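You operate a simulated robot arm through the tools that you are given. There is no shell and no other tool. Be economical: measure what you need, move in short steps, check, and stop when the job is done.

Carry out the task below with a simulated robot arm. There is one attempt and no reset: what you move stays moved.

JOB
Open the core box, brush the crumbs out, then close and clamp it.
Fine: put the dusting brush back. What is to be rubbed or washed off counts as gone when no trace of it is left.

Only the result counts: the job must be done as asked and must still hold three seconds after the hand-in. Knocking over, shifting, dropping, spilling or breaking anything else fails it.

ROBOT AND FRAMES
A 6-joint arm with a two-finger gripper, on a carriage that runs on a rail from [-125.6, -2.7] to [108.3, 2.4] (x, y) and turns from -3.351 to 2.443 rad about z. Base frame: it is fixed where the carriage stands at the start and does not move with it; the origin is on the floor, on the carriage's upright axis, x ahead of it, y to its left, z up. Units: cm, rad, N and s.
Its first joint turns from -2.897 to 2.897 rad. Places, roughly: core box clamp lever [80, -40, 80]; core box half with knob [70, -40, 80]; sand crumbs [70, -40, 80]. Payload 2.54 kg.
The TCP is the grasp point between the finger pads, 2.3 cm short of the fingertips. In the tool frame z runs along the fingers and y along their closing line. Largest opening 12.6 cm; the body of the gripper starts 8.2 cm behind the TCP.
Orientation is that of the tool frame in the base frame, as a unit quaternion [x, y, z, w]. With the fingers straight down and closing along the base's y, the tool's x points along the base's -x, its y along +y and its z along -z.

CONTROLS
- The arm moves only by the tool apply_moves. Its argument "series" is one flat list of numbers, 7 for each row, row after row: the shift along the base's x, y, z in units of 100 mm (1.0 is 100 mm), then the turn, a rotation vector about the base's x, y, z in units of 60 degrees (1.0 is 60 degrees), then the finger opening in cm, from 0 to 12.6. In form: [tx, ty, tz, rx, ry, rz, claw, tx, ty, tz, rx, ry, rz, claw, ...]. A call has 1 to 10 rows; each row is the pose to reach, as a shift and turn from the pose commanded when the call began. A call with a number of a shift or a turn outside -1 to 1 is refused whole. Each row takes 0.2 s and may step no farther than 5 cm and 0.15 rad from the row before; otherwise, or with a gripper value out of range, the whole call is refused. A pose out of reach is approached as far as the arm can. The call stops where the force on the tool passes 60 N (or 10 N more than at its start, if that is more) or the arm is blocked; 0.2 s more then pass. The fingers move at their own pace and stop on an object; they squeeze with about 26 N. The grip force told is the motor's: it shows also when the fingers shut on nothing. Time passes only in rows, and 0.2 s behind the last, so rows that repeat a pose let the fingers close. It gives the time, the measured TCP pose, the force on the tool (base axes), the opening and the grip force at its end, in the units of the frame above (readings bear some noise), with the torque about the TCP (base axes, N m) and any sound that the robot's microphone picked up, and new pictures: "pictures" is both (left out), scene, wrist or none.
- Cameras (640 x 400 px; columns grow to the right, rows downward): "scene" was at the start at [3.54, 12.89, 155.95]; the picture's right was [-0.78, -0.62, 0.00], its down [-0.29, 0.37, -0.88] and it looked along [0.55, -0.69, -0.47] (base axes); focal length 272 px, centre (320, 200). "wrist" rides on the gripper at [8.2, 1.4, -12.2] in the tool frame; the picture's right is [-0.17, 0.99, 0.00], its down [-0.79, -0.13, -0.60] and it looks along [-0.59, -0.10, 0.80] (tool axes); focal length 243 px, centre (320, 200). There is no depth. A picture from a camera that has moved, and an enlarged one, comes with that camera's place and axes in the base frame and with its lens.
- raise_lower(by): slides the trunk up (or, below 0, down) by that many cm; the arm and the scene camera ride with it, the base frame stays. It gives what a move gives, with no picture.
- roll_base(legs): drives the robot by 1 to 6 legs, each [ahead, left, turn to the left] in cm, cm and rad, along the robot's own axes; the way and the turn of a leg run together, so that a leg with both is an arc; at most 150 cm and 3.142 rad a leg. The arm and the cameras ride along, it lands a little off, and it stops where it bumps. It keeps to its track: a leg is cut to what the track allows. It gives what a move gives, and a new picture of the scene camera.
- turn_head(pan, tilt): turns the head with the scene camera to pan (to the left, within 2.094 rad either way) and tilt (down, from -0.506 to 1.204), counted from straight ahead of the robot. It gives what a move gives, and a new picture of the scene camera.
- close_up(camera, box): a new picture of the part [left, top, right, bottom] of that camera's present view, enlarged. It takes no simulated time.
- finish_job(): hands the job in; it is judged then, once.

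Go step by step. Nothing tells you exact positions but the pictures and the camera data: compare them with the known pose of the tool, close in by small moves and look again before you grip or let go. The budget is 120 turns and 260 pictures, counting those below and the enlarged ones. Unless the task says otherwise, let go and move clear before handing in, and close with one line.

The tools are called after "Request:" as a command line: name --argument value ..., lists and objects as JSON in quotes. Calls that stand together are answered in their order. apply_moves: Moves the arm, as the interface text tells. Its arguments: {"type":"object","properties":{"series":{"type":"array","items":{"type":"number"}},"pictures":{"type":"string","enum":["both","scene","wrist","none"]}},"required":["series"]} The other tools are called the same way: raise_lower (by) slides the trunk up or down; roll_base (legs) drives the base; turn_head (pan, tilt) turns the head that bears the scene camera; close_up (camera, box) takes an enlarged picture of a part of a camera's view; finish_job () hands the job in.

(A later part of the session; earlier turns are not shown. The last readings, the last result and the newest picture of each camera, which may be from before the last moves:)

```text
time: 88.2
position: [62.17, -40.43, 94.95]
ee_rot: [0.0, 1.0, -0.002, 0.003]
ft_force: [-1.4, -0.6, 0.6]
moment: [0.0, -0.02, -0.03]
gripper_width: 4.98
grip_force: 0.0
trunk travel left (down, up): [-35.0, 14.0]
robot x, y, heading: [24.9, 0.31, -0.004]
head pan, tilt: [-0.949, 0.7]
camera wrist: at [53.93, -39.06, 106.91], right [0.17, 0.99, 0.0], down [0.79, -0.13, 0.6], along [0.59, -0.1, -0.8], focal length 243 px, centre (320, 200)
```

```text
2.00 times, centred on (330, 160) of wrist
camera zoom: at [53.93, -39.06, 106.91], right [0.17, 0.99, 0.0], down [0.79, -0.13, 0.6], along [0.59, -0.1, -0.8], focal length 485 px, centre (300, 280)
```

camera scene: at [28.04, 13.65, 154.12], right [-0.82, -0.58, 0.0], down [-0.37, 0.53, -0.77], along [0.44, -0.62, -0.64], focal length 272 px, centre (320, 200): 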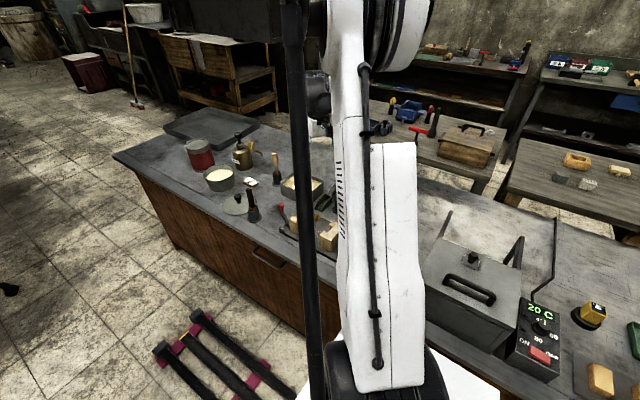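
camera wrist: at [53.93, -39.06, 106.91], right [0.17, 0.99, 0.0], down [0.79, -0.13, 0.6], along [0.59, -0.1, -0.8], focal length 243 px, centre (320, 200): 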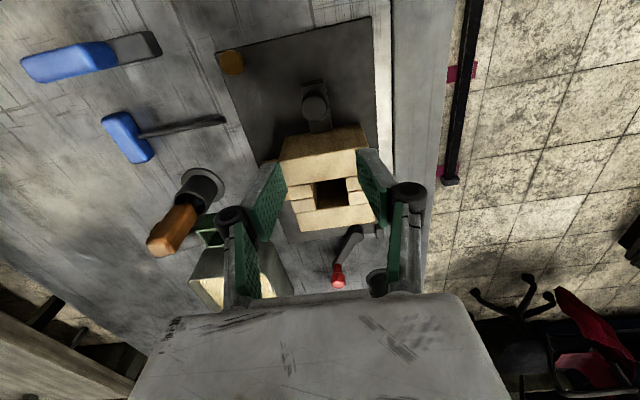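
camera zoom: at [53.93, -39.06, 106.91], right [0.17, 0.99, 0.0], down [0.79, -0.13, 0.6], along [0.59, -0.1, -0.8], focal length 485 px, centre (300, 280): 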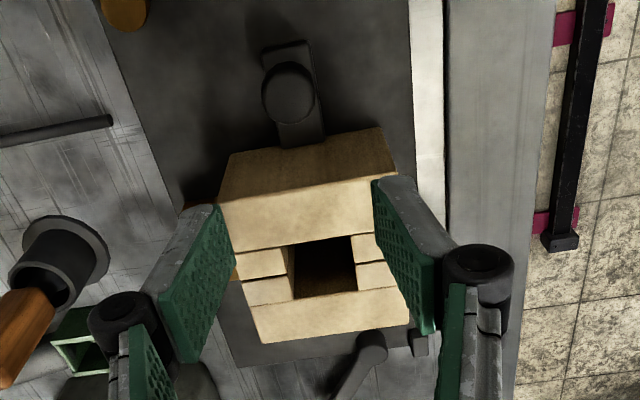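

The box is closed. Now to the lever knob, near (85.8,-41.7), turning the tool -30° on the way.

Request:
apply_moves --series '[0.45, -0.03, 0, 0, 0, -0.13, 5, 0.9, -0.06, 0, 0, 0, -0.26, 5, 1.0, -0.06, 0, 0, 0, -0.38, 5]' --pictures "none"

Request:
apply_moves --series '[0.45, -0.03, 0, 0, 0, -0.12, 5, 0.9, -0.05, 0, 0, 0, -0.12, 5, 1.0, -0.05, 0, 0, 0, -0.12, 5]' --pictures "none"

Request:
apply_moves --series '[0.36, 0, -0.2, 0, 0, 0, 5]' --pictures "wrist"

Request:
close_up --camera "wrist" --box '[230, 60, 430, 260]'

```text
time: 89.0
position: [72.22, -41.14, 94.51]
ee_rot: [0.199, 0.98, -0.003, 0.002]
ft_force: [-0.5, 0.9, 0.0]
moment: [-0.01, 0.03, -0.02]
gripper_width: 4.99
grip_force: 0.1
trunk travel left (down, up): [-35.0, 14.0]
robot x, y, heading: [25.56, 0.66, -0.003]
head pan, tilt: [-0.949, 0.7]
```

```text
time: 89.8
position: [81.89, -41.67, 94.64]
ee_rot: [0.26, 0.966, -0.003, 0.002]
ft_force: [0.9, 0.6, 0.2]
moment: [0.0, 0.03, -0.02]
gripper_width: 5.0
grip_force: 0.2
trunk travel left (down, up): [-35.0, 14.0]
robot x, y, heading: [25.09, 0.33, -0.008]
head pan, tilt: [-0.949, 0.7]
```

```text
time: 90.2
position: [85.27, -41.57, 92.62]
ee_rot: [0.259, 0.966, -0.003, 0.002]
ft_force: [0.1, -0.1, 0.3]
moment: [0.01, -0.02, -0.05]
gripper_width: 4.98
grip_force: 0.1
trunk travel left (down, up): [-35.0, 14.0]
robot x, y, heading: [25.49, 0.51, -0.001]
head pan, tilt: [-0.949, 0.7]
camera wrist: at [78.82, -36.29, 104.71], right [0.64, 0.77, 0.0], down [0.62, -0.51, 0.6], along [0.46, -0.39, -0.8], focal length 243 px, centre (320, 200)
```

wrist: 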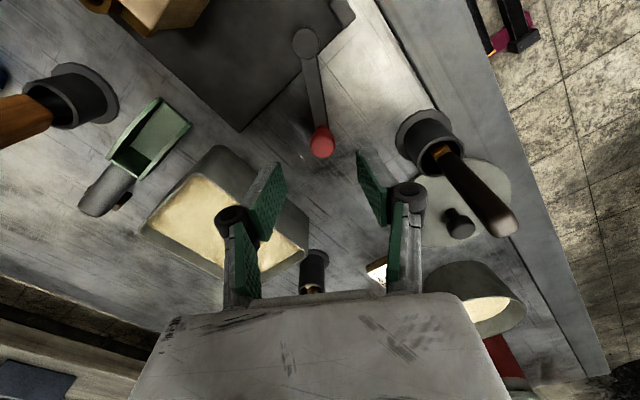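

```text
2.00 times, centred on (330, 160) of wrist
camera zoom: at [78.82, -36.29, 104.71], right [0.64, 0.77, 0.0], down [0.62, -0.51, 0.6], along [0.46, -0.39, -0.8], focal length 485 px, centre (300, 280)
```

zoom: 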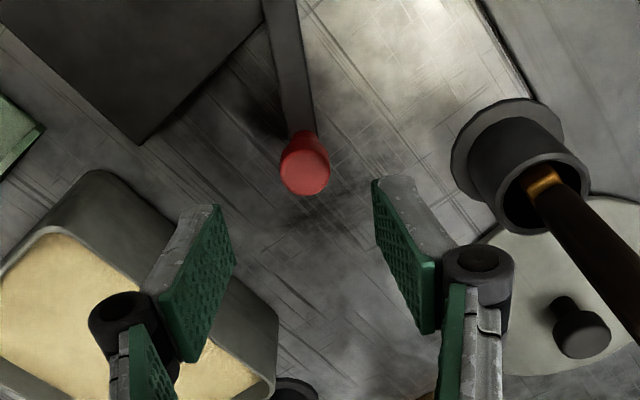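

Request:
apply_moves --series '[0.03, -0.02, -0.35, 0, 0, 0, 4.5, 0.03, -0.02, -0.7, 0, 0, 0, 4.5, 0.03, -0.02, -0.84, 0, 0, 0, 4.5, 0.03, -0.02, -0.84, 0, 0, 0, 0, 0.03, -0.02, -0.84, 0, 0, 0, 0, 0.03, -0.02, -0.84, 0, 0, 0, 0]' --pictures "wrist"

```text
time: 91.7
position: [85.5, -41.94, 84.19]
ee_rot: [0.26, 0.966, -0.003, 0.001]
ft_force: [-2.1, 0.3, -7.1]
moment: [-0.43, -0.71, 0.05]
gripper_width: 1.49
grip_force: 40.9
trunk travel left (down, up): [-35.0, 14.0]
robot x, y, heading: [24.99, 0.38, -0.001]
head pan, tilt: [-0.949, 0.7]
camera wrist: at [79.07, -36.42, 96.3], right [0.64, 0.77, 0.0], down [0.62, -0.51, 0.6], along [0.46, -0.39, -0.8], focal length 243 px, centre (320, 200)
```

wrist: 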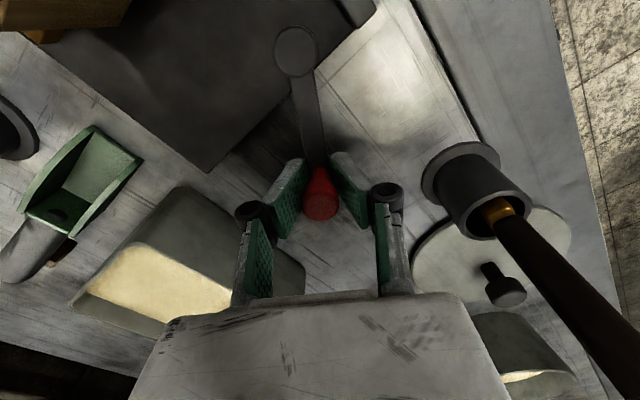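

Gripped at θ≈60°. I swing the lever back along its arc to the original position.

Request:
apply_moves --series '[-0.038, -0.059, 0, 0, 0, -0.1, 0, -0.085, -0.118, 0, 0, 0, -0.2, 0, -0.138, -0.171, 0, 0, 0, -0.3, 0, -0.197, -0.218, 0, 0, 0, -0.4, 0, -0.26, -0.26, 0, 0, 0, -0.5, 0, -0.327, -0.294, 0, 0, 0, -0.6, 0, -0.398, -0.321, 0, 0, 0, -0.7, 0, -0.47, -0.34, 0, 0, 0, -0.8, 0, -0.545, -0.352, 0, 0, 0, -0.9, 0, -0.62, -0.356, 0, 0, 0, -1.0, 0]' --pictures "wrist"

Request:
close_up --camera "wrist" --box '[220, 20, 420, 260]'

```text
time: 93.8
position: [79.69, -45.36, 84.51]
ee_rot: [0.708, 0.706, -0.004, 0.0]
ft_force: [-7.4, -0.2, -6.6]
moment: [-0.4, 0.07, 0.6]
gripper_width: 1.53
grip_force: 42.0
trunk travel left (down, up): [-35.0, 14.0]
robot x, y, heading: [24.9, 0.3, -0.006]
head pan, tilt: [-0.949, 0.7]
camera wrist: at [81.04, -37.24, 96.48], right [0.99, -0.17, 0.0], down [-0.13, -0.79, 0.6], along [-0.11, -0.59, -0.8], focal length 243 px, centre (320, 200)
```

wrist: 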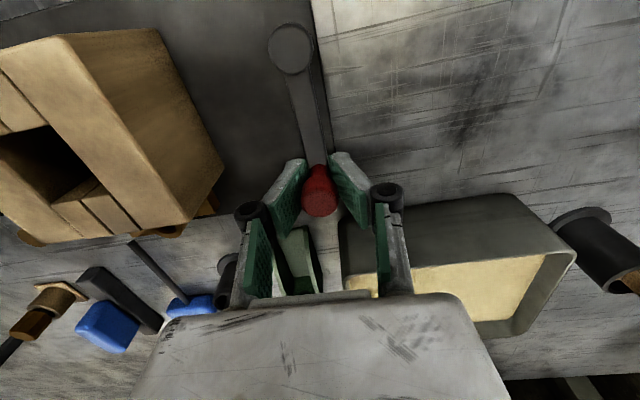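

```text
1.67 times, centred on (320, 140) of wrist
camera zoom: at [81.04, -37.24, 96.48], right [0.99, -0.17, 0.0], down [-0.13, -0.79, 0.6], along [-0.11, -0.59, -0.8], focal length 404 px, centre (320, 300)
```

zoom: 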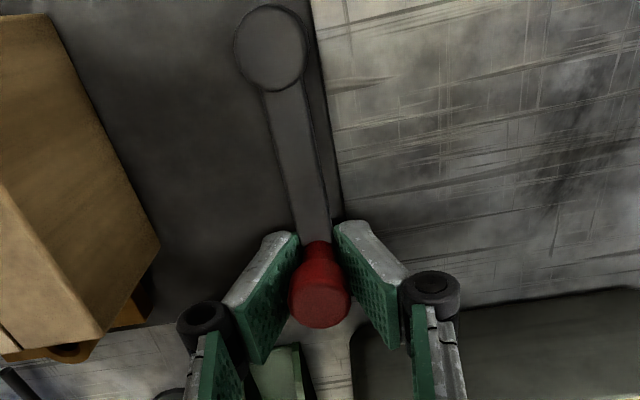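

The lever is essentially back. I press a little further to find its clamped stop.

Request:
apply_moves --series '[-0.03, 0, 0, 0, 0, 0, 0, -0.05, 0, 0, 0, 0, 0, 0, -0.07, 0, 0, 0, 0, 0, 0, -0.09, 0, 0, 0, 0, 0, 0]' --pictures "wrist"

Request:
close_up --camera "wrist" --box '[220, 20, 420, 260]'

```text
time: 94.7
position: [79.56, -45.51, 84.47]
ee_rot: [0.707, 0.708, -0.002, 0.004]
ft_force: [7.5, -6.2, -3.8]
moment: [0.46, -0.19, 0.78]
gripper_width: 1.5
grip_force: 41.0
trunk travel left (down, up): [-35.0, 14.0]
robot x, y, heading: [25.63, 0.84, -0.007]
head pan, tilt: [-0.949, 0.7]
stopped in row 4: the force on the tool passed its limit at 64 N (the readings are from after the stop); the commanded pose is now the measured one
camera wrist: at [80.83, -37.17, 96.46], right [0.99, -0.16, 0.0], down [-0.13, -0.79, 0.6], along [-0.1, -0.6, -0.8], focal length 243 px, centre (320, 200)
```

wrist: 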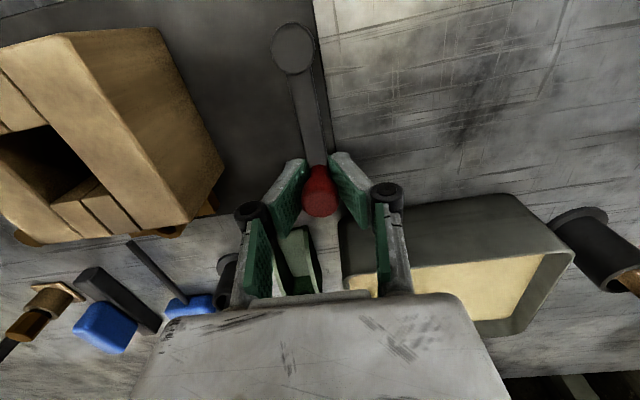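

```text
1.67 times, centred on (320, 140) of wrist
camera zoom: at [80.83, -37.17, 96.46], right [0.99, -0.16, 0.0], down [-0.13, -0.79, 0.6], along [-0.1, -0.6, -0.8], focal length 404 px, centre (320, 300)
```

zoom: 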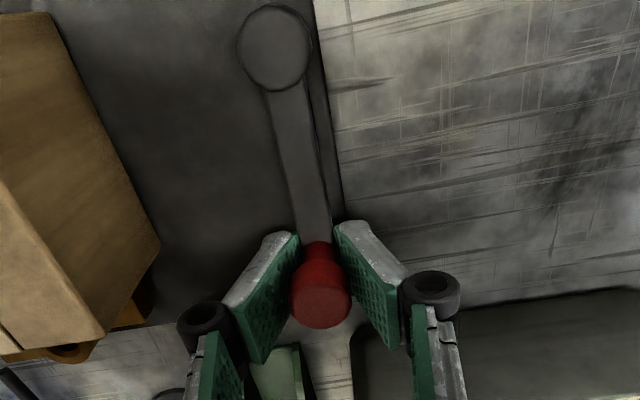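

The lever is at its hard stop, as at the start. I release it, rise, and verify clamping by tugging the knob gently.

Request:
apply_moves --series '[0, 0, 0, 0, 0, 0, 4.5, 0, 0, 0, 0, 0, 0, 4.5, 0, 0, 0.4, 0, 0, 0, 4.5, 0, 0, 0.9, 0, 0, 0, 4.5, -0.45, 0, 0.95, 0, 0, 0.12, 4.5, -0.9, 0.1, 0.95, 0, 0, 0.24, 4.5]' --pictures "wrist"

Request:
apply_moves --series '[-0.45, 0.15, 0, 0, 0, 0.13, 4.5, -0.9, 0.3, 0, 0, 0, 0.26, 4.5, -1.0, 0.35, 0, 0, 0, 0.39, 4.5, -1.0, 0.35, 0, 0, 0, 0.52, 4.5, -1.0, 0.35, 0, 0, 0, 0.65, 4.5, -1.0, 0.35, 0, 0, 0, 0.76, 4.5]' --pictures "wrist"

```text
time: 96.1
position: [70.45, -44.63, 94.02]
ee_rot: [0.612, 0.791, -0.003, 0.005]
ft_force: [0.6, -0.1, 0.6]
moment: [0.02, 0.02, -0.01]
gripper_width: 4.47
grip_force: 0.0
trunk travel left (down, up): [-35.0, 14.0]
robot x, y, heading: [25.3, 0.94, -0.005]
head pan, tilt: [-0.949, 0.7]
camera wrist: at [69.73, -36.2, 106.17], right [1.0, 0.09, 0.0], down [0.07, -0.79, 0.6], along [0.05, -0.6, -0.8], focal length 243 px, centre (320, 200)
```

wrist: 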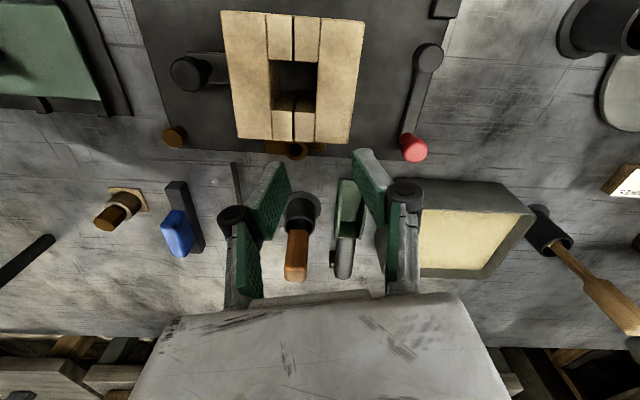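

```text
time: 97.5
position: [60.45, -40.81, 94.14]
ee_rot: [0.256, 0.967, 0.0, 0.004]
ft_force: [0.2, 0.7, -0.4]
moment: [0.0, -0.01, 0.01]
gripper_width: 4.47
grip_force: 0.1
trunk travel left (down, up): [-35.0, 14.0]
robot x, y, heading: [25.45, 0.44, -0.003]
head pan, tilt: [-0.949, 0.7]
camera wrist: at [53.81, -35.61, 106.11], right [0.63, 0.77, 0.0], down [0.61, -0.51, 0.6], along [0.47, -0.38, -0.8], focal length 243 px, centre (320, 200)
```

wrist: 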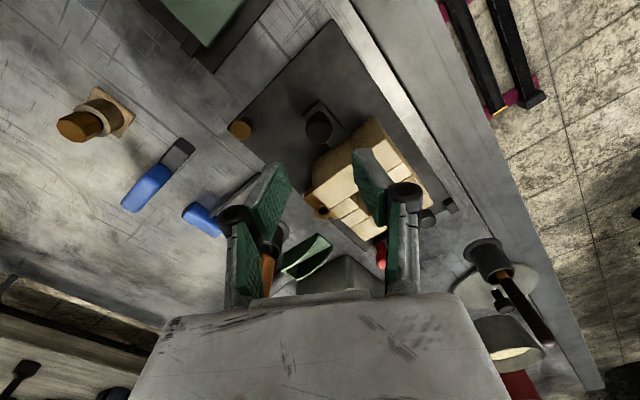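

Request:
apply_moves --series '[-0.03, 0, -0.35, 0, 0, 0, 4.5, -0.03, 0, -0.7, 0, 0, 0, 4.5, -0.03, 0, -0.93, 0, 0, 0, 4.5, -0.03, 0, -0.93, 0, 0, 0, 0, -0.03, 0, -0.93, 0, 0, 0, 0, -0.03, 0, -0.93, 0, 0, 0, 0]' --pictures "none"

Request:
apply_moves --series '[-0.02, 0, 0, 0, 0, 0, 0, -0.04, 0, 0, 0, 0, 0, 0, -0.06, 0, 0, 0, 0, 0, 0]' --pictures "wrist"

```text
time: 98.9
position: [59.96, -40.76, 84.8]
ee_rot: [0.258, 0.966, -0.001, 0.005]
ft_force: [-5.9, -13.9, 31.1]
moment: [-0.14, 0.48, 0.01]
gripper_width: 1.49
grip_force: 41.2
trunk travel left (down, up): [-35.0, 14.0]
robot x, y, heading: [25.33, 0.45, -0.002]
head pan, tilt: [-0.949, 0.7]
```

```text
time: 99.7
position: [59.8, -40.68, 84.77]
ee_rot: [0.257, 0.966, -0.001, 0.007]
ft_force: [27.2, -7.7, 46.8]
moment: [-0.61, -1.24, 0.09]
gripper_width: 1.49
grip_force: 40.4
trunk travel left (down, up): [-35.0, 14.0]
robot x, y, heading: [25.31, 0.5, -0.007]
head pan, tilt: [-0.949, 0.7]
camera wrist: at [53.21, -35.4, 96.73], right [0.63, 0.77, 0.0], down [0.61, -0.51, 0.61], along [0.47, -0.38, -0.79], focal length 243 px, centre (320, 200)
```

wrist: 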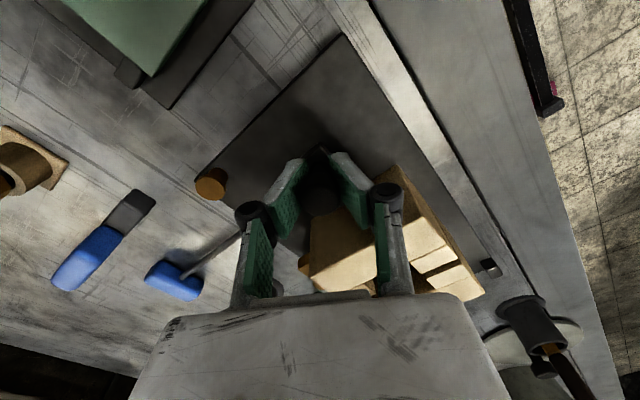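

It resists with 27 N and does not slide (before, it slid with none): clamped. I relax, let go and back away.

Request:
apply_moves --series '[0.04, 0, 0, 0, 0, 0, 0, 0.05, 0, 0, 0, 0, 0, 4, 0.05, 0, 0, 0, 0, 0, 4.5, 0.05, 0, 0.4, 0, 0, 0, 4.5, 0.05, 0, 0.85, 0, 0, 0, 4.5, 0.05, 0.3, 1.0, 0, 0, 0, 8, 0, 0.6, 1.0, 0, 0, 0, 12.6]' --pictures "none"

Request:
apply_moves --series '[0, 0.3, 0.35, 0, 0, 0, 12.6, 0, 0.5, 0.7, 0, 0, 0, 12.6, 0, 0.5, 1.0, 0, 0, 0, 12.6]' --pictures "both"

Request:
close_up --camera "wrist" --box '[180, 40, 420, 240]'

```text
time: 101.3
position: [59.32, -34.76, 95.04]
ee_rot: [0.258, 0.966, 0.0, 0.004]
ft_force: [-0.1, -0.1, 0.0]
moment: [0.02, 0.0, 0.01]
gripper_width: 12.56
grip_force: 0.0
trunk travel left (down, up): [-35.0, 14.0]
robot x, y, heading: [25.0, 0.55, -0.003]
head pan, tilt: [-0.949, 0.7]
```

```text
time: 102.1
position: [59.18, -29.64, 105.15]
ee_rot: [0.259, 0.966, -0.002, 0.004]
ft_force: [-0.4, -0.5, -0.5]
moment: [-0.01, -0.01, 0.03]
gripper_width: 12.61
grip_force: 0.0
trunk travel left (down, up): [-35.0, 14.0]
robot x, y, heading: [25.74, 0.46, -0.003]
head pan, tilt: [-0.949, 0.7]
camera scene: at [28.1, 13.7, 154.12], right [-0.82, -0.58, 0.0], down [-0.37, 0.53, -0.77], along [0.44, -0.62, -0.64], focal length 272 px, centre (320, 200)
camera wrist: at [52.74, -24.35, 117.11], right [0.64, 0.77, 0.0], down [0.61, -0.51, 0.6], along [0.47, -0.38, -0.8], focal length 243 px, centre (320, 200)
```

scene: 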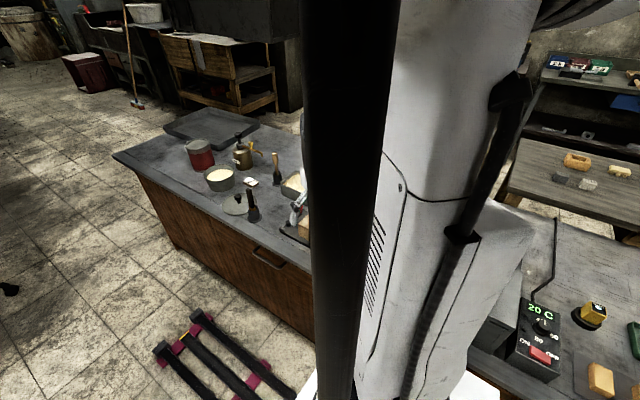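
wrist: 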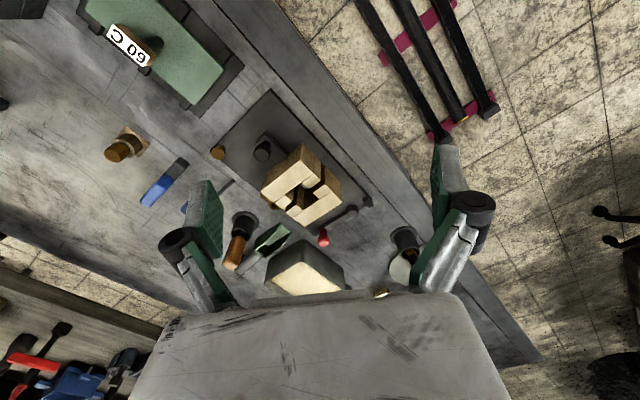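

```text
2.00 times, centred on (300, 140) of wrist
camera zoom: at [52.74, -24.35, 117.11], right [0.64, 0.77, 0.0], down [0.61, -0.51, 0.6], along [0.47, -0.38, -0.8], focal length 485 px, centre (360, 320)
```

zoom: 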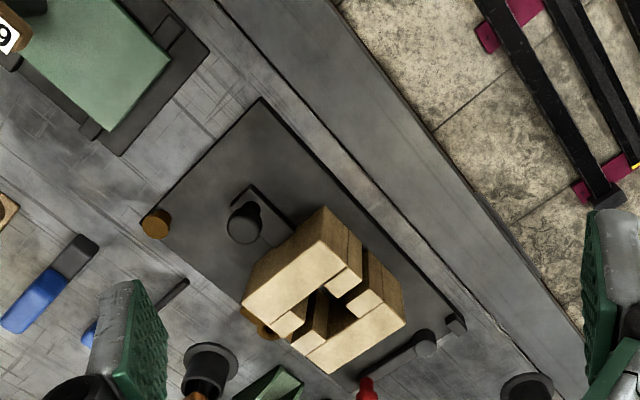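

There now seems to be a gap between the halves. I look closer.

Request:
close_up --camera "wrist" --box '[240, 125, 360, 225]'

Request:
close_up --camera "wrist" --box '[290, 180, 390, 260]'

```text
4.00 times, centred on (300, 175) of wrist
camera zoom: at [52.74, -24.35, 117.11], right [0.64, 0.77, 0.0], down [0.61, -0.51, 0.6], along [0.47, -0.38, -0.8], focal length 970 px, centre (400, 300)
```

zoom: 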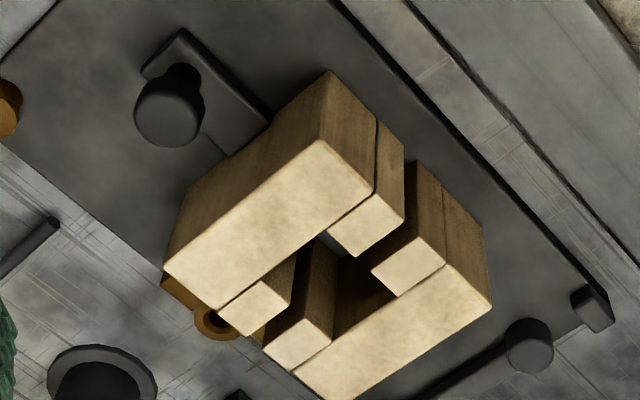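

```text
5.00 times, centred on (340, 220) of wrist
camera zoom: at [52.74, -24.35, 117.11], right [0.64, 0.77, 0.0], down [0.61, -0.51, 0.6], along [0.47, -0.38, -0.8], focal length 1213 px, centre (220, 100)
```

zoom: 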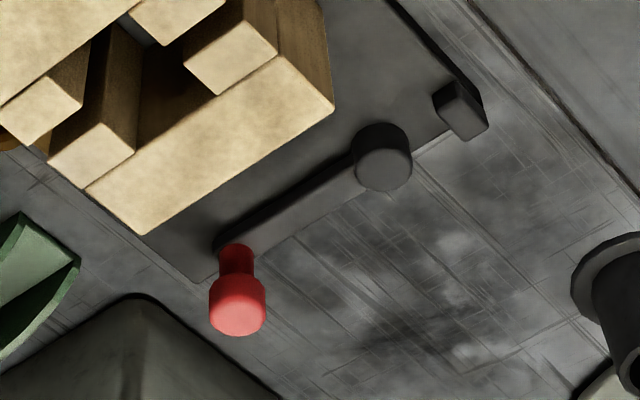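

My tug dragged the halves about 1 cm apart against the clamp's friction. I regrip the knob and push it closed again.

Request:
apply_moves --series '[0, -0.3, -0.3, 0, 0, 0, 8, 0.02, -0.7, -0.6, 0, 0, 0, 5, 0.04, -1.0, -1.0, 0, 0, 0, 4.5]' --pictures "none"

Request:
apply_moves --series '[0, -0.1, -0.2, 0, 0, 0, 4.5]' --pictures "wrist"

Request:
close_up --camera "wrist" --box '[230, 60, 430, 260]'

```text
time: 102.9
position: [59.75, -40.16, 95.04]
ee_rot: [0.259, 0.966, 0.0, 0.005]
ft_force: [-0.1, 0.6, 0.4]
moment: [0.0, -0.01, 0.01]
gripper_width: 4.49
grip_force: 0.1
trunk travel left (down, up): [-35.0, 14.0]
robot x, y, heading: [25.18, 0.66, -0.003]
head pan, tilt: [-0.949, 0.7]
```

```text
time: 103.3
position: [59.85, -40.93, 93.12]
ee_rot: [0.259, 0.966, -0.001, 0.004]
ft_force: [-0.5, 0.6, -0.7]
moment: [-0.02, -0.05, 0.03]
gripper_width: 4.5
grip_force: 0.0
trunk travel left (down, up): [-35.0, 14.0]
robot x, y, heading: [25.22, 0.68, -0.005]
head pan, tilt: [-0.949, 0.7]
camera wrist: at [53.27, -35.55, 105.16], right [0.64, 0.77, 0.0], down [0.61, -0.51, 0.6], along [0.47, -0.38, -0.8], focal length 243 px, centre (320, 200)
```

wrist: 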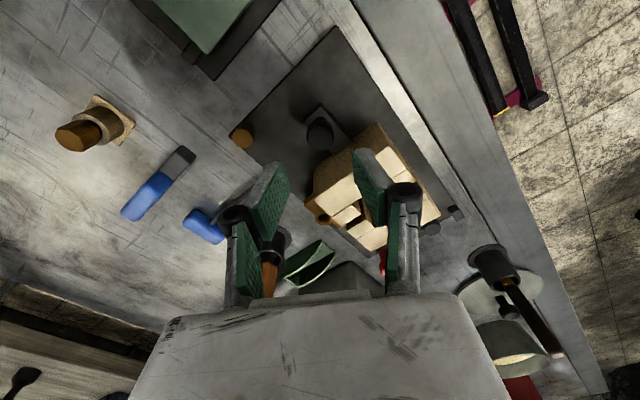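

```text
2.00 times, centred on (330, 160) of wrist
camera zoom: at [53.27, -35.55, 105.16], right [0.64, 0.77, 0.0], down [0.61, -0.51, 0.6], along [0.47, -0.38, -0.8], focal length 485 px, centre (300, 280)
```

zoom: 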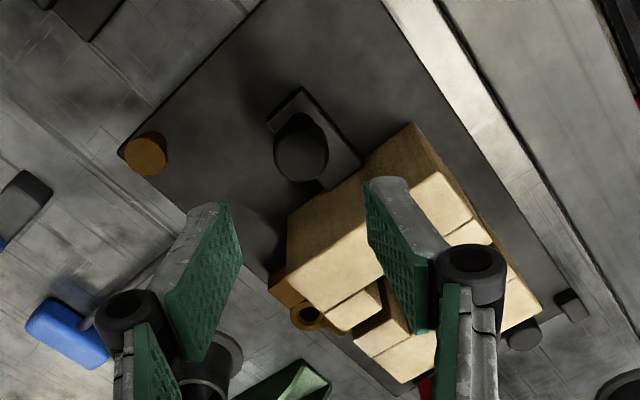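

Request:
apply_moves --series '[-0.01, 0.02, -0.35, 0, 0, 0, 4.5, -0.01, 0.02, -0.7, 0, 0, 0, 4.5, -0.01, 0.02, -0.84, 0, 0, 0, 4.5, -0.01, 0.02, -0.84, 0, 0, 0, 0, -0.01, 0.02, -0.84, 0, 0, 0, 0, -0.01, 0.02, -0.84, 0, 0, 0, 0]' --pictures "none"

Request:
apply_moves --series '[0.03, 0, 0, 0, 0, 0, 0, 0.05, 0, 0, 0, 0, 0, 0, 0.07, 0, 0, 0, 0, 0, 0, 0.09, 0, 0, 0, 0, 0, 0, 0.11, 0, 0, 0, 0, 0, 0, 0.13, 0, 0, 0, 0, 0, 0]' --pictures "wrist"

```text
time: 104.5
position: [59.61, -40.7, 84.7]
ee_rot: [0.259, 0.966, -0.002, 0.004]
ft_force: [1.6, 4.0, 50.0]
moment: [0.29, 0.53, 0.04]
gripper_width: 1.49
grip_force: 40.5
trunk travel left (down, up): [-35.0, 14.0]
robot x, y, heading: [24.93, 0.63, -0.004]
head pan, tilt: [-0.949, 0.7]
stopped in row 5: the force on the tool passed its limit at 66 N (the readings are from after the stop); the commanded pose is now the measured one
```

```text
time: 105.5
position: [60.0, -40.6, 84.61]
ee_rot: [0.26, 0.965, -0.001, 0.002]
ft_force: [-11.1, 2.9, 29.1]
moment: [0.46, 1.19, -0.02]
gripper_width: 1.5
grip_force: 41.0
trunk travel left (down, up): [-35.0, 14.0]
robot x, y, heading: [24.94, 0.64, -0.004]
head pan, tilt: [-0.949, 0.7]
stopped in row 5: the force on the tool passed its limit at 62 N (the readings are from after the stop); the commanded pose is now the measured one
camera wrist: at [53.57, -35.32, 96.79], right [0.64, 0.77, 0.0], down [0.62, -0.51, 0.6], along [0.46, -0.39, -0.8], focal length 243 px, centre (320, 200)
```

wrist: 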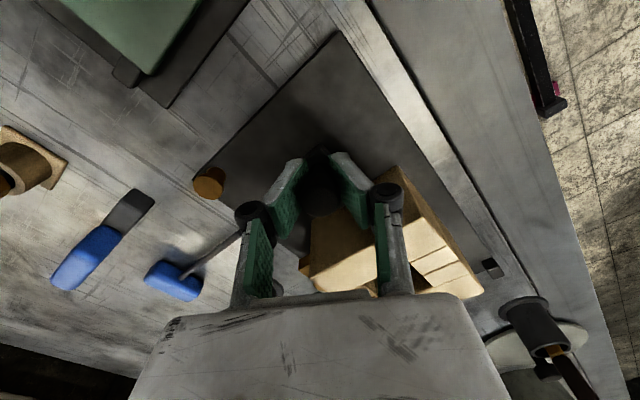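

It stops at x≈60.0, the original closed grip position. I release in place and check before rising far.

Request:
apply_moves --series '[0, 0, 0, 0, 0, 0, 2.5, 0, 0, 0, 0, 0, 0, 4.5, 0, 0, 0, 0, 0, 0, 4.5, 0, 0, 0.4, 0, 0, 0, 4.5, 0, 0, 0.9, 0, 0, 0, 4.5]' --pictures "wrist"

Request:
close_up --camera "wrist" --box '[280, 120, 440, 280]'

```text
time: 106.7
position: [60.23, -40.87, 93.47]
ee_rot: [0.26, 0.965, -0.002, 0.002]
ft_force: [0.8, 0.1, 0.3]
moment: [0.01, 0.01, -0.01]
gripper_width: 4.5
grip_force: 0.1
trunk travel left (down, up): [-35.0, 14.0]
robot x, y, heading: [25.38, 0.86, 0.0]
head pan, tilt: [-0.949, 0.7]
camera wrist: at [53.77, -35.49, 105.52], right [0.64, 0.77, 0.0], down [0.62, -0.51, 0.6], along [0.46, -0.38, -0.8], focal length 243 px, centre (320, 200)
```

wrist: 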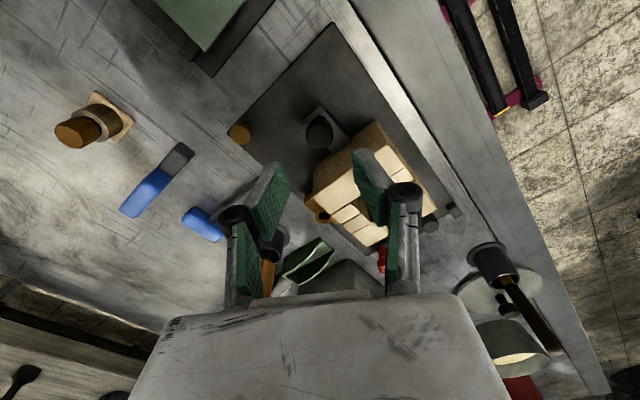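

```text
2.50 times, centred on (360, 200) of wrist
camera zoom: at [53.77, -35.49, 105.52], right [0.64, 0.77, 0.0], down [0.62, -0.51, 0.6], along [0.46, -0.38, -0.8], focal length 606 px, centre (220, 200)
```

zoom: 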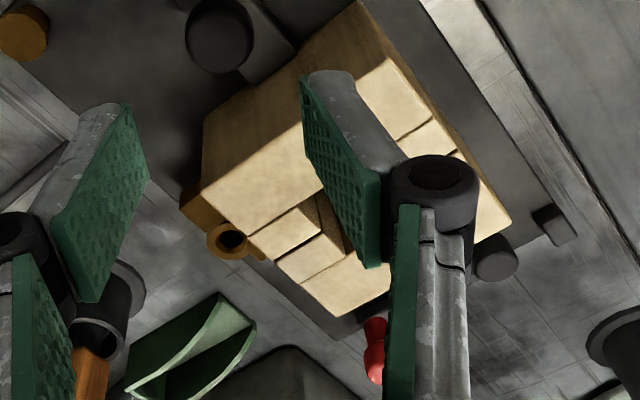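

Request:
apply_moves --series '[0, 0.4, 0.2, 0, 0, 0, 6, 0, 0.8, 0.5, 0, 0, 0, 9, 0, 1.0, 0.9, 0, 0, 0, 12.6]' --pictures "wrist"

Request:
close_up --camera "wrist" --box '[220, 120, 360, 240]'

```text
time: 107.5
position: [60.03, -30.89, 102.65]
ee_rot: [0.261, 0.965, -0.001, 0.002]
ft_force: [-0.4, 0.6, -0.9]
moment: [0.02, -0.02, -0.02]
gripper_width: 12.58
grip_force: 0.0
trunk travel left (down, up): [-35.0, 14.0]
robot x, y, heading: [25.0, 0.49, -0.004]
head pan, tilt: [-0.949, 0.7]
camera wrist: at [53.61, -25.56, 114.61], right [0.64, 0.77, 0.0], down [0.62, -0.51, 0.6], along [0.46, -0.39, -0.8], focal length 243 px, centre (320, 200)
```

wrist: 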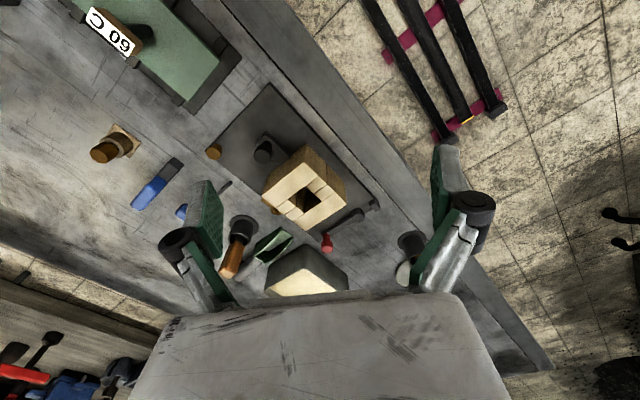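

```text
3.33 times, centred on (290, 180) of wrist
camera zoom: at [53.61, -25.56, 114.61], right [0.64, 0.77, 0.0], down [0.62, -0.51, 0.6], along [0.46, -0.39, -0.8], focal length 809 px, centre (420, 267)
```

zoom: 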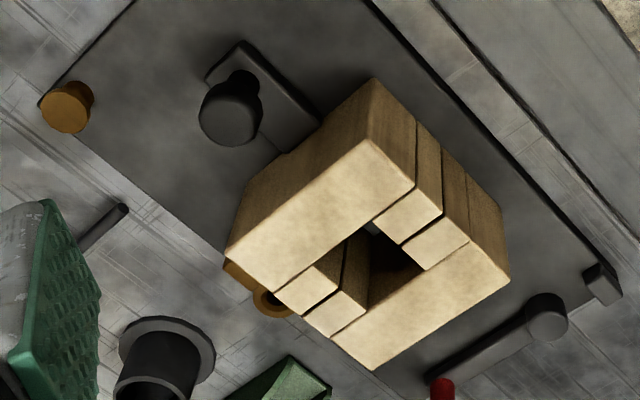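

The box is closed again, with the lever at its stop. To be sure the clamp really seats, I'll cycle it: open the lever, push shut firmly, clamp again.

Request:
apply_moves --series '[0.3, -0.15, 0, 0, 0, -0.14, 9, 0.6, -0.3, 0, 0, 0, -0.28, 7, 0.9, -0.5, 0, 0, 0, -0.42, 5, 1.0, -0.7, -0.2, 0, 0, -0.56, 4.5, 1.0, -0.9, -0.4, 0, 0, -0.7, 4.5, 1.0, -1.0, -0.6, 0, 0, -0.84, 4.5, 1.0, -1.0, -0.8, 0, 0, -0.98, 4.5]' --pictures "none"

Request:
apply_moves --series '[0.45, -0.2, 0, 0, 0, -0.01, 4.5, 0.9, -0.44, 0, 0, 0, -0.01, 4.5, 0.95, -0.45, -0.1, 0, 0, -0.01, 4.5]' --pictures "wrist"

Request:
close_up --camera "wrist" --box '[220, 80, 420, 280]'

```text
time: 109.1
position: [70.18, -41.05, 94.58]
ee_rot: [0.701, 0.713, -0.002, 0.001]
ft_force: [-0.8, 0.5, -0.7]
moment: [-0.01, 0.0, 0.02]
gripper_width: 4.49
grip_force: 0.0
trunk travel left (down, up): [-35.0, 14.0]
robot x, y, heading: [25.25, 1.01, -0.007]
head pan, tilt: [-0.949, 0.7]
```

```text
refused: row 2 steps farther than a row can; nothing moved
```

```text
2.00 times, centred on (320, 180) of wrist
camera zoom: at [71.45, -32.71, 106.6], right [0.99, -0.15, 0.0], down [-0.12, -0.79, 0.6], along [-0.09, -0.59, -0.8], focal length 485 px, centre (320, 240)
```

zoom: 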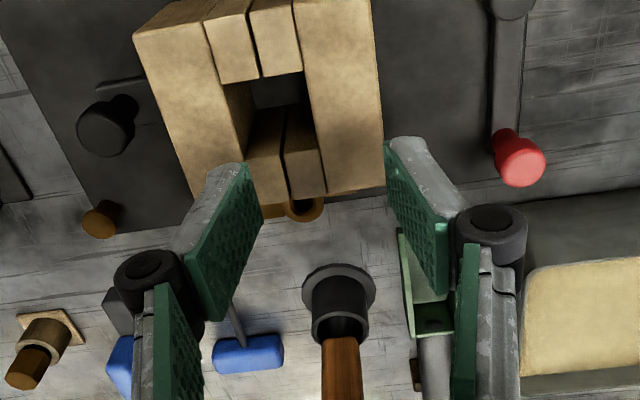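

Request:
apply_moves --series '[0.4, -0.2, 0, 0, 0, -0.01, 4.5, 0.8, -0.4, 0, 0, 0, -0.01, 4.5, 0.93, -0.44, -0.2, 0, 0, -0.01, 4.5]' --pictures "wrist"

Request:
close_up --camera "wrist" --box '[220, 80, 420, 280]'

```text
time: 109.9
position: [79.46, -45.3, 92.74]
ee_rot: [0.705, 0.709, -0.002, 0.002]
ft_force: [0.4, 0.0, -0.5]
moment: [-0.02, -0.03, 0.02]
gripper_width: 4.47
grip_force: 0.2
trunk travel left (down, up): [-35.0, 14.0]
robot x, y, heading: [25.35, 0.44, -0.004]
head pan, tilt: [-0.949, 0.7]
camera wrist: at [80.77, -37.07, 104.83], right [0.99, -0.16, 0.0], down [-0.13, -0.79, 0.6], along [-0.1, -0.59, -0.8], focal length 243 px, centre (320, 200)
```

wrist: 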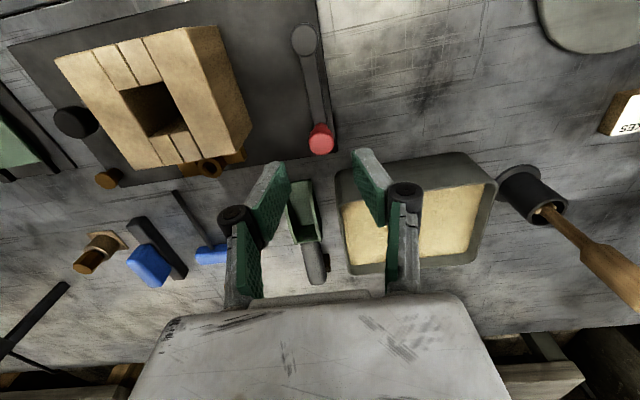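

```text
2.00 times, centred on (320, 180) of wrist
camera zoom: at [80.77, -37.07, 104.83], right [0.99, -0.16, 0.0], down [-0.13, -0.79, 0.6], along [-0.1, -0.59, -0.8], focal length 485 px, centre (320, 240)
```

zoom: 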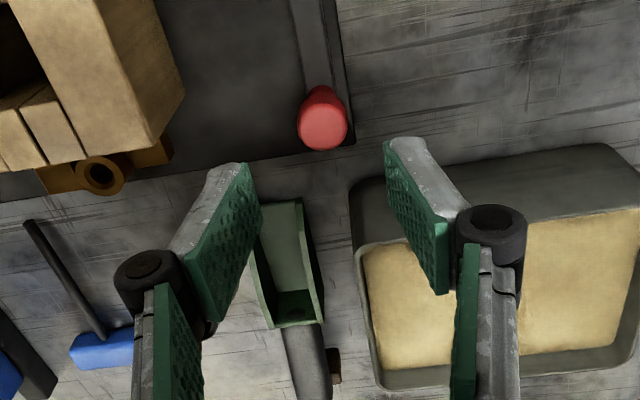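

Request:
apply_moves --series '[0.01, -0.01, -0.35, 0, 0, 0, 4.5, 0.01, -0.01, -0.7, 0, 0, 0, 4.5, 0.01, -0.01, -0.84, 0, 0, 0, 4.5, 0.01, -0.01, -0.84, 0, 0, 0, 0, 0.01, -0.01, -0.84, 0, 0, 0, 0, 0.01, -0.01, -0.84, 0, 0, 0, 0]' --pictures "none"

Request:
apply_moves --series '[0.075, 0.004, 0, 0, 0, 0.1, 0, 0.15, 0.016, 0, 0, 0, 0.2, 0, 0.222, 0.035, 0, 0, 0, 0.3, 0, 0.293, 0.062, 0, 0, 0, 0.4, 0, 0.36, 0.096, 0, 0, 0, 0.5, 0, 0.423, 0.138, 0, 0, 0, 0.6, 0, 0.482, 0.185, 0, 0, 0, 0.7, 0, 0.535, 0.238, 0, 0, 0, 0.8, 0, 0.582, 0.297, 0, 0, 0, 0.9, 0, 0.615, 0.345, 0, 0, 0, 0.97, 0]' --pictures "wrist"

```text
time: 111.3
position: [79.62, -45.41, 84.17]
ee_rot: [0.704, 0.711, -0.002, 0.001]
ft_force: [1.7, -1.7, -4.4]
moment: [-0.27, -0.04, 0.89]
gripper_width: 1.53
grip_force: 41.0
trunk travel left (down, up): [-35.0, 14.0]
robot x, y, heading: [24.89, 0.89, -0.011]
head pan, tilt: [-0.949, 0.7]
```

```text
time: 113.5
position: [85.64, -41.72, 84.29]
ee_rot: [0.269, 0.963, -0.001, 0.003]
ft_force: [-28.3, 0.5, 8.0]
moment: [-0.11, 0.39, 0.9]
gripper_width: 1.56
grip_force: 42.1
trunk travel left (down, up): [-35.0, 14.0]
robot x, y, heading: [24.98, 0.57, -0.007]
head pan, tilt: [-0.949, 0.7]
camera wrist: at [79.26, -36.24, 96.26], right [0.65, 0.76, 0.0], down [0.6, -0.52, 0.6], along [0.45, -0.39, -0.8], focal length 243 px, centre (320, 200)
```

wrist: 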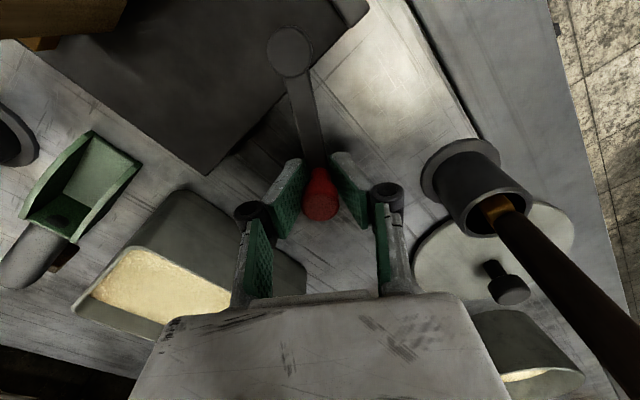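

The lever is open. I release and go back to the knob for a firm close, yaw kept at -30°.

Request:
apply_moves --series '[0, 0, 0, 0, 0, 0, 4.5, 0, 0, 0, 0, 0, 0, 4.5, 0, 0, 0.45, 0, 0, 0, 4.5, 0, 0, 0.9, 0, 0, 0, 4.5, -0.45, 0, 0.9, 0, 0, 0, 4.5, -0.95, 0, 0.9, 0, 0, 0, 4.5]' --pictures "none"

Request:
apply_moves --series '[-0.45, 0.04, 0, 0, 0, 0, 4.5, -0.9, 0.08, 0, 0, 0, 0, 4.5]' --pictures "none"

Request:
apply_moves --series '[-0.4, 0.02, 0, 0, 0, 0, 4.5, -0.71, 0.04, 0, 0, 0, 0, 4.5]' --pictures "wrist"

Request:
close_up --camera "wrist" --box '[220, 80, 420, 280]'

```text
time: 114.9
position: [76.56, -41.84, 93.28]
ee_rot: [0.27, 0.963, -0.001, 0.001]
ft_force: [0.8, -0.2, -0.7]
moment: [-0.01, 0.02, 0.0]
gripper_width: 4.5
grip_force: 0.1
trunk travel left (down, up): [-35.0, 14.0]
robot x, y, heading: [25.4, 0.3, -0.008]
head pan, tilt: [-0.949, 0.7]
```

```text
time: 115.5
position: [67.53, -41.28, 92.99]
ee_rot: [0.271, 0.963, -0.002, 0.002]
ft_force: [-0.4, 0.3, 0.1]
moment: [-0.03, 0.0, 0.0]
gripper_width: 4.48
grip_force: 0.1
trunk travel left (down, up): [-35.0, 14.0]
robot x, y, heading: [24.92, 0.7, -0.004]
head pan, tilt: [-0.949, 0.7]
```

```text
time: 116.1
position: [60.51, -40.76, 93.32]
ee_rot: [0.269, 0.963, -0.001, 0.003]
ft_force: [-0.6, -0.2, 0.6]
moment: [0.0, -0.03, 0.0]
gripper_width: 4.5
grip_force: 0.1
trunk travel left (down, up): [-35.0, 14.0]
robot x, y, heading: [25.33, 0.38, -0.004]
head pan, tilt: [-0.949, 0.7]
camera wrist: at [54.02, -35.3, 105.38], right [0.65, 0.76, 0.0], down [0.6, -0.52, 0.6], along [0.45, -0.39, -0.8], focal length 243 px, centre (320, 200)
```

wrist: 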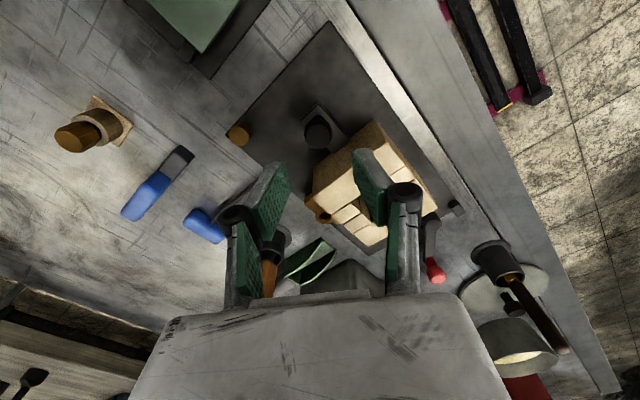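

```text
2.00 times, centred on (320, 180) of wrist
camera zoom: at [54.02, -35.3, 105.38], right [0.65, 0.76, 0.0], down [0.6, -0.52, 0.6], along [0.45, -0.39, -0.8], focal length 485 px, centre (320, 240)
```

zoom: 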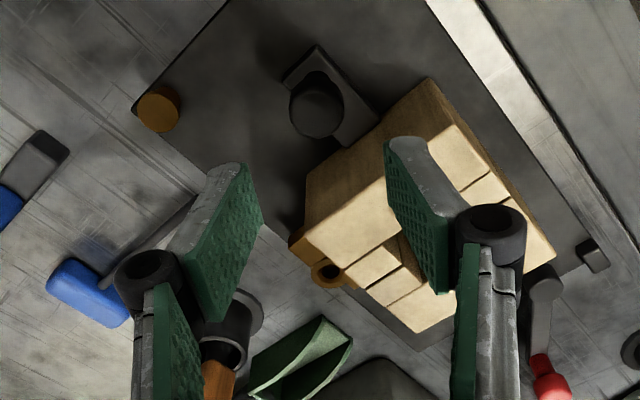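

Request:
apply_moves --series '[-0.04, 0, -0.35, 0, 0, 0, 4.5, -0.04, 0, -0.7, 0, 0, 0, 4.5, -0.04, 0, -0.83, 0, 0, 0, 4.5, -0.04, 0, -0.83, 0, 0, 0, 0, -0.04, 0, -0.83, 0, 0, 0, 0, -0.04, 0, -0.83, 0, 0, 0, 0]' --pictures "none"

Request:
apply_moves --series '[0.02, 0, 0, 0, 0, 0, 0, 0.04, 0, 0, 0, 0, 0, 0, 0.06, 0, 0, 0, 0, 0, 0, 0.08, 0, 0, 0, 0, 0, 0]' --pictures "none"

```text
time: 117.5
position: [59.76, -40.53, 84.68]
ee_rot: [0.27, 0.963, -0.002, 0.002]
ft_force: [-1.1, 8.9, -15.7]
moment: [0.1, -0.11, 0.04]
gripper_width: 1.47
grip_force: 41.3
trunk travel left (down, up): [-35.0, 14.0]
robot x, y, heading: [25.13, 0.78, -0.008]
head pan, tilt: [-0.949, 0.7]
```

```text
time: 118.5
position: [60.19, -40.82, 84.84]
ee_rot: [0.272, 0.962, -0.001, 0.001]
ft_force: [-48.3, 4.0, -14.0]
moment: [0.06, 0.6, -0.04]
gripper_width: 1.51
grip_force: 40.9
trunk travel left (down, up): [-35.0, 14.0]
robot x, y, heading: [25.45, 0.32, -0.007]
head pan, tilt: [-0.949, 0.7]
```

Firmly shut with 48 N. I open the fingers while still pressing, then rise.

Request:
apply_moves --series '[-0.02, 0, 0, 0, 0, 0, 3, -0.02, 0, 0, 0, 0, 0, 4.5, -0.02, 0, 0, 0, 0, 0, 4.5, -0.02, 0, 0.4, 0, 0, 0, 4.5, -0.02, 0, 0.9, 0, 0, 0, 4.5, 0.4, -0.03, 0.9, 0, 0, 0, 4.5, 0.85, -0.06, 0.9, 0, 0, 0, 4.5]' --pictures "wrist"

Request:
apply_moves --series '[0.45, -0.02, 0, 0, 0, 0, 4.5, 0.9, -0.03, 0, 0, 0, 0, 4.5]' --pictures "none"

Request:
apply_moves --series '[0.4, 0, 0, 0, 0, 0, 4.5, 0.77, 0, -0.1, 0, 0, 0, 4.5]' --pictures "wrist"

Request:
close_up --camera "wrist" --box '[220, 80, 420, 280]'

```text
time: 120.1
position: [69.15, -41.43, 93.79]
ee_rot: [0.27, 0.963, -0.001, 0.001]
ft_force: [0.1, -0.5, -0.6]
moment: [0.02, 0.04, 0.01]
gripper_width: 4.52
grip_force: 0.0
trunk travel left (down, up): [-35.0, 14.0]
robot x, y, heading: [24.79, 0.5, -0.006]
head pan, tilt: [-0.949, 0.7]
camera wrist: at [62.68, -35.88, 105.86], right [0.66, 0.76, 0.0], down [0.6, -0.52, 0.6], along [0.45, -0.39, -0.8], focal length 243 px, centre (320, 200)
```

wrist: 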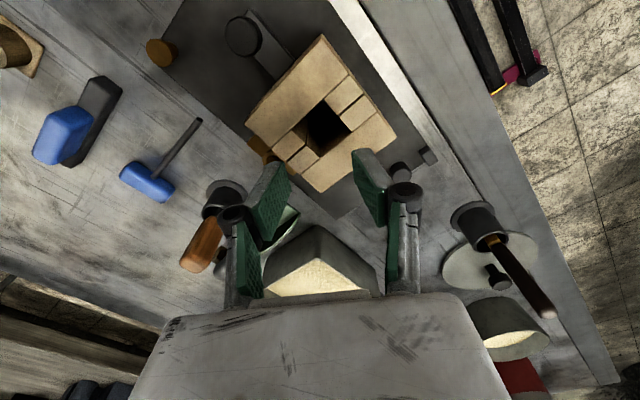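

```text
time: 120.7
position: [78.06, -41.31, 94.01]
ee_rot: [0.271, 0.963, -0.001, 0.001]
ft_force: [-0.7, 0.0, 0.1]
moment: [0.01, 0.01, 0.05]
gripper_width: 4.49
grip_force: 0.0
trunk travel left (down, up): [-35.0, 14.0]
robot x, y, heading: [25.14, 0.62, -0.007]
head pan, tilt: [-0.949, 0.7]
```

```text
time: 121.3
position: [85.81, -41.52, 92.82]
ee_rot: [0.27, 0.963, -0.002, 0.001]
ft_force: [0.4, -1.1, 0.8]
moment: [-0.02, 0.03, 0.03]
gripper_width: 4.47
grip_force: 0.1
trunk travel left (down, up): [-35.0, 14.0]
robot x, y, heading: [25.34, 0.68, -0.008]
head pan, tilt: [-0.949, 0.7]
camera wrist: at [79.49, -36.12, 104.85], right [0.65, 0.76, 0.0], down [0.6, -0.52, 0.6], along [0.45, -0.39, -0.8], focal length 243 px, centre (320, 200)
```

wrist: 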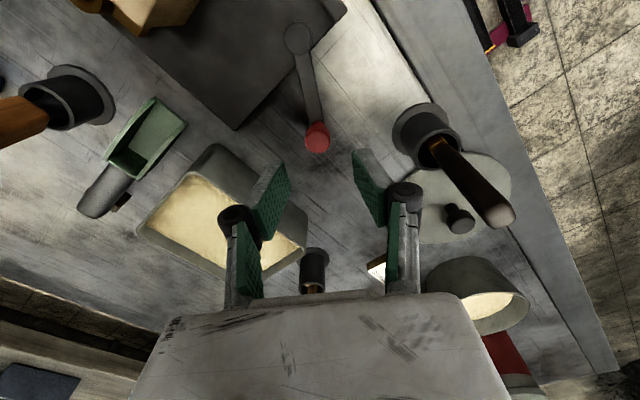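

```text
2.00 times, centred on (320, 180) of wrist
camera zoom: at [79.49, -36.12, 104.85], right [0.65, 0.76, 0.0], down [0.6, -0.52, 0.6], along [0.45, -0.39, -0.8], focal length 485 px, centre (320, 240)
```

zoom: 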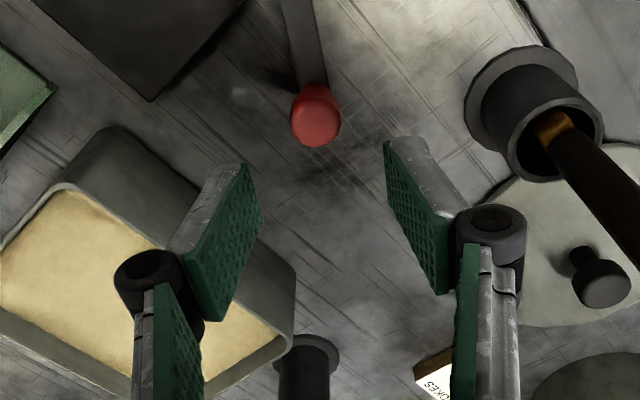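

Request:
apply_moves --series '[-0.02, -0.02, -0.35, 0, 0, 0, 4.5, -0.02, -0.02, -0.7, 0, 0, 0, 4.5, -0.02, -0.02, -0.85, 0, 0, 0, 4.5, -0.02, -0.02, -0.85, 0, 0, 0, 0, -0.02, -0.02, -0.85, 0, 0, 0, 0, -0.02, -0.02, -0.85, 0, 0, 0, 0]' --pictures "none"

Request:
apply_moves --series '[-0.038, -0.059, 0, 0, 0, -0.1, 0, -0.085, -0.118, 0, 0, 0, -0.2, 0, -0.138, -0.171, 0, 0, 0, -0.3, 0, -0.197, -0.218, 0, 0, 0, -0.4, 0, -0.26, -0.26, 0, 0, 0, -0.5, 0, -0.327, -0.294, 0, 0, 0, -0.6, 0, -0.398, -0.321, 0, 0, 0, -0.7, 0, -0.47, -0.34, 0, 0, 0, -0.8, 0, -0.545, -0.352, 0, 0, 0, -0.9, 0, -0.62, -0.356, 0, 0, 0, -0.97, 0]' --pictures "none"

Request:
apply_moves --series '[-0.03, 0, 0, 0, 0, 0, 0, -0.05, 0, 0, 0, 0, 0, 0, -0.07, 0, 0, 0, 0, 0, 0]' --pictures "wrist"

```text
time: 122.7
position: [85.38, -41.82, 84.25]
ee_rot: [0.27, 0.963, -0.001, 0.002]
ft_force: [-7.7, -10.4, -7.4]
moment: [-0.55, -0.43, 0.88]
gripper_width: 1.53
grip_force: 41.7
trunk travel left (down, up): [-35.0, 14.0]
robot x, y, heading: [25.03, 0.3, -0.009]
head pan, tilt: [-0.949, 0.7]
```

```text
time: 124.9
position: [79.59, -45.41, 84.45]
ee_rot: [0.705, 0.709, -0.002, 0.002]
ft_force: [-3.3, -9.2, -6.5]
moment: [-0.33, -0.03, 0.3]
gripper_width: 1.52
grip_force: 41.4
trunk travel left (down, up): [-35.0, 14.0]
robot x, y, heading: [25.25, 0.53, -0.007]
head pan, tilt: [-0.949, 0.7]
```

```text
time: 125.6
position: [79.7, -45.31, 84.34]
ee_rot: [0.704, 0.711, -0.001, 0.005]
ft_force: [6.9, -5.6, -1.8]
moment: [0.42, -0.13, 0.58]
gripper_width: 1.51
grip_force: 40.9
trunk travel left (down, up): [-35.0, 14.0]
robot x, y, heading: [25.21, 0.54, 0.001]
head pan, tilt: [-0.949, 0.7]
stopped in row 3: the force on the tool passed its limit at 66 N (the readings are from after the stop); the commanded pose is now the measured one
camera wrist: at [80.7, -37.03, 96.47], right [0.99, -0.15, 0.01], down [-0.13, -0.79, 0.6], along [-0.09, -0.6, -0.8], focal length 243 px, centre (320, 200)
```

wrist: 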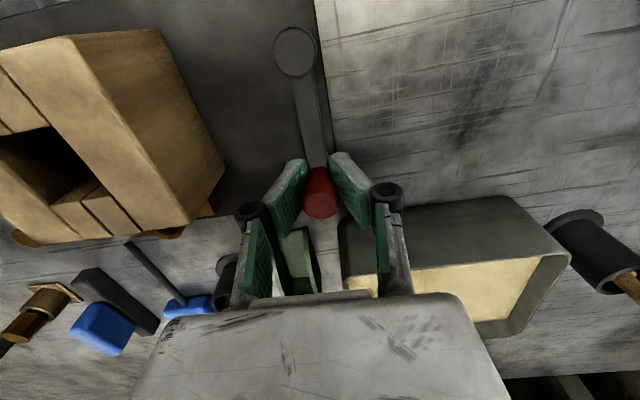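

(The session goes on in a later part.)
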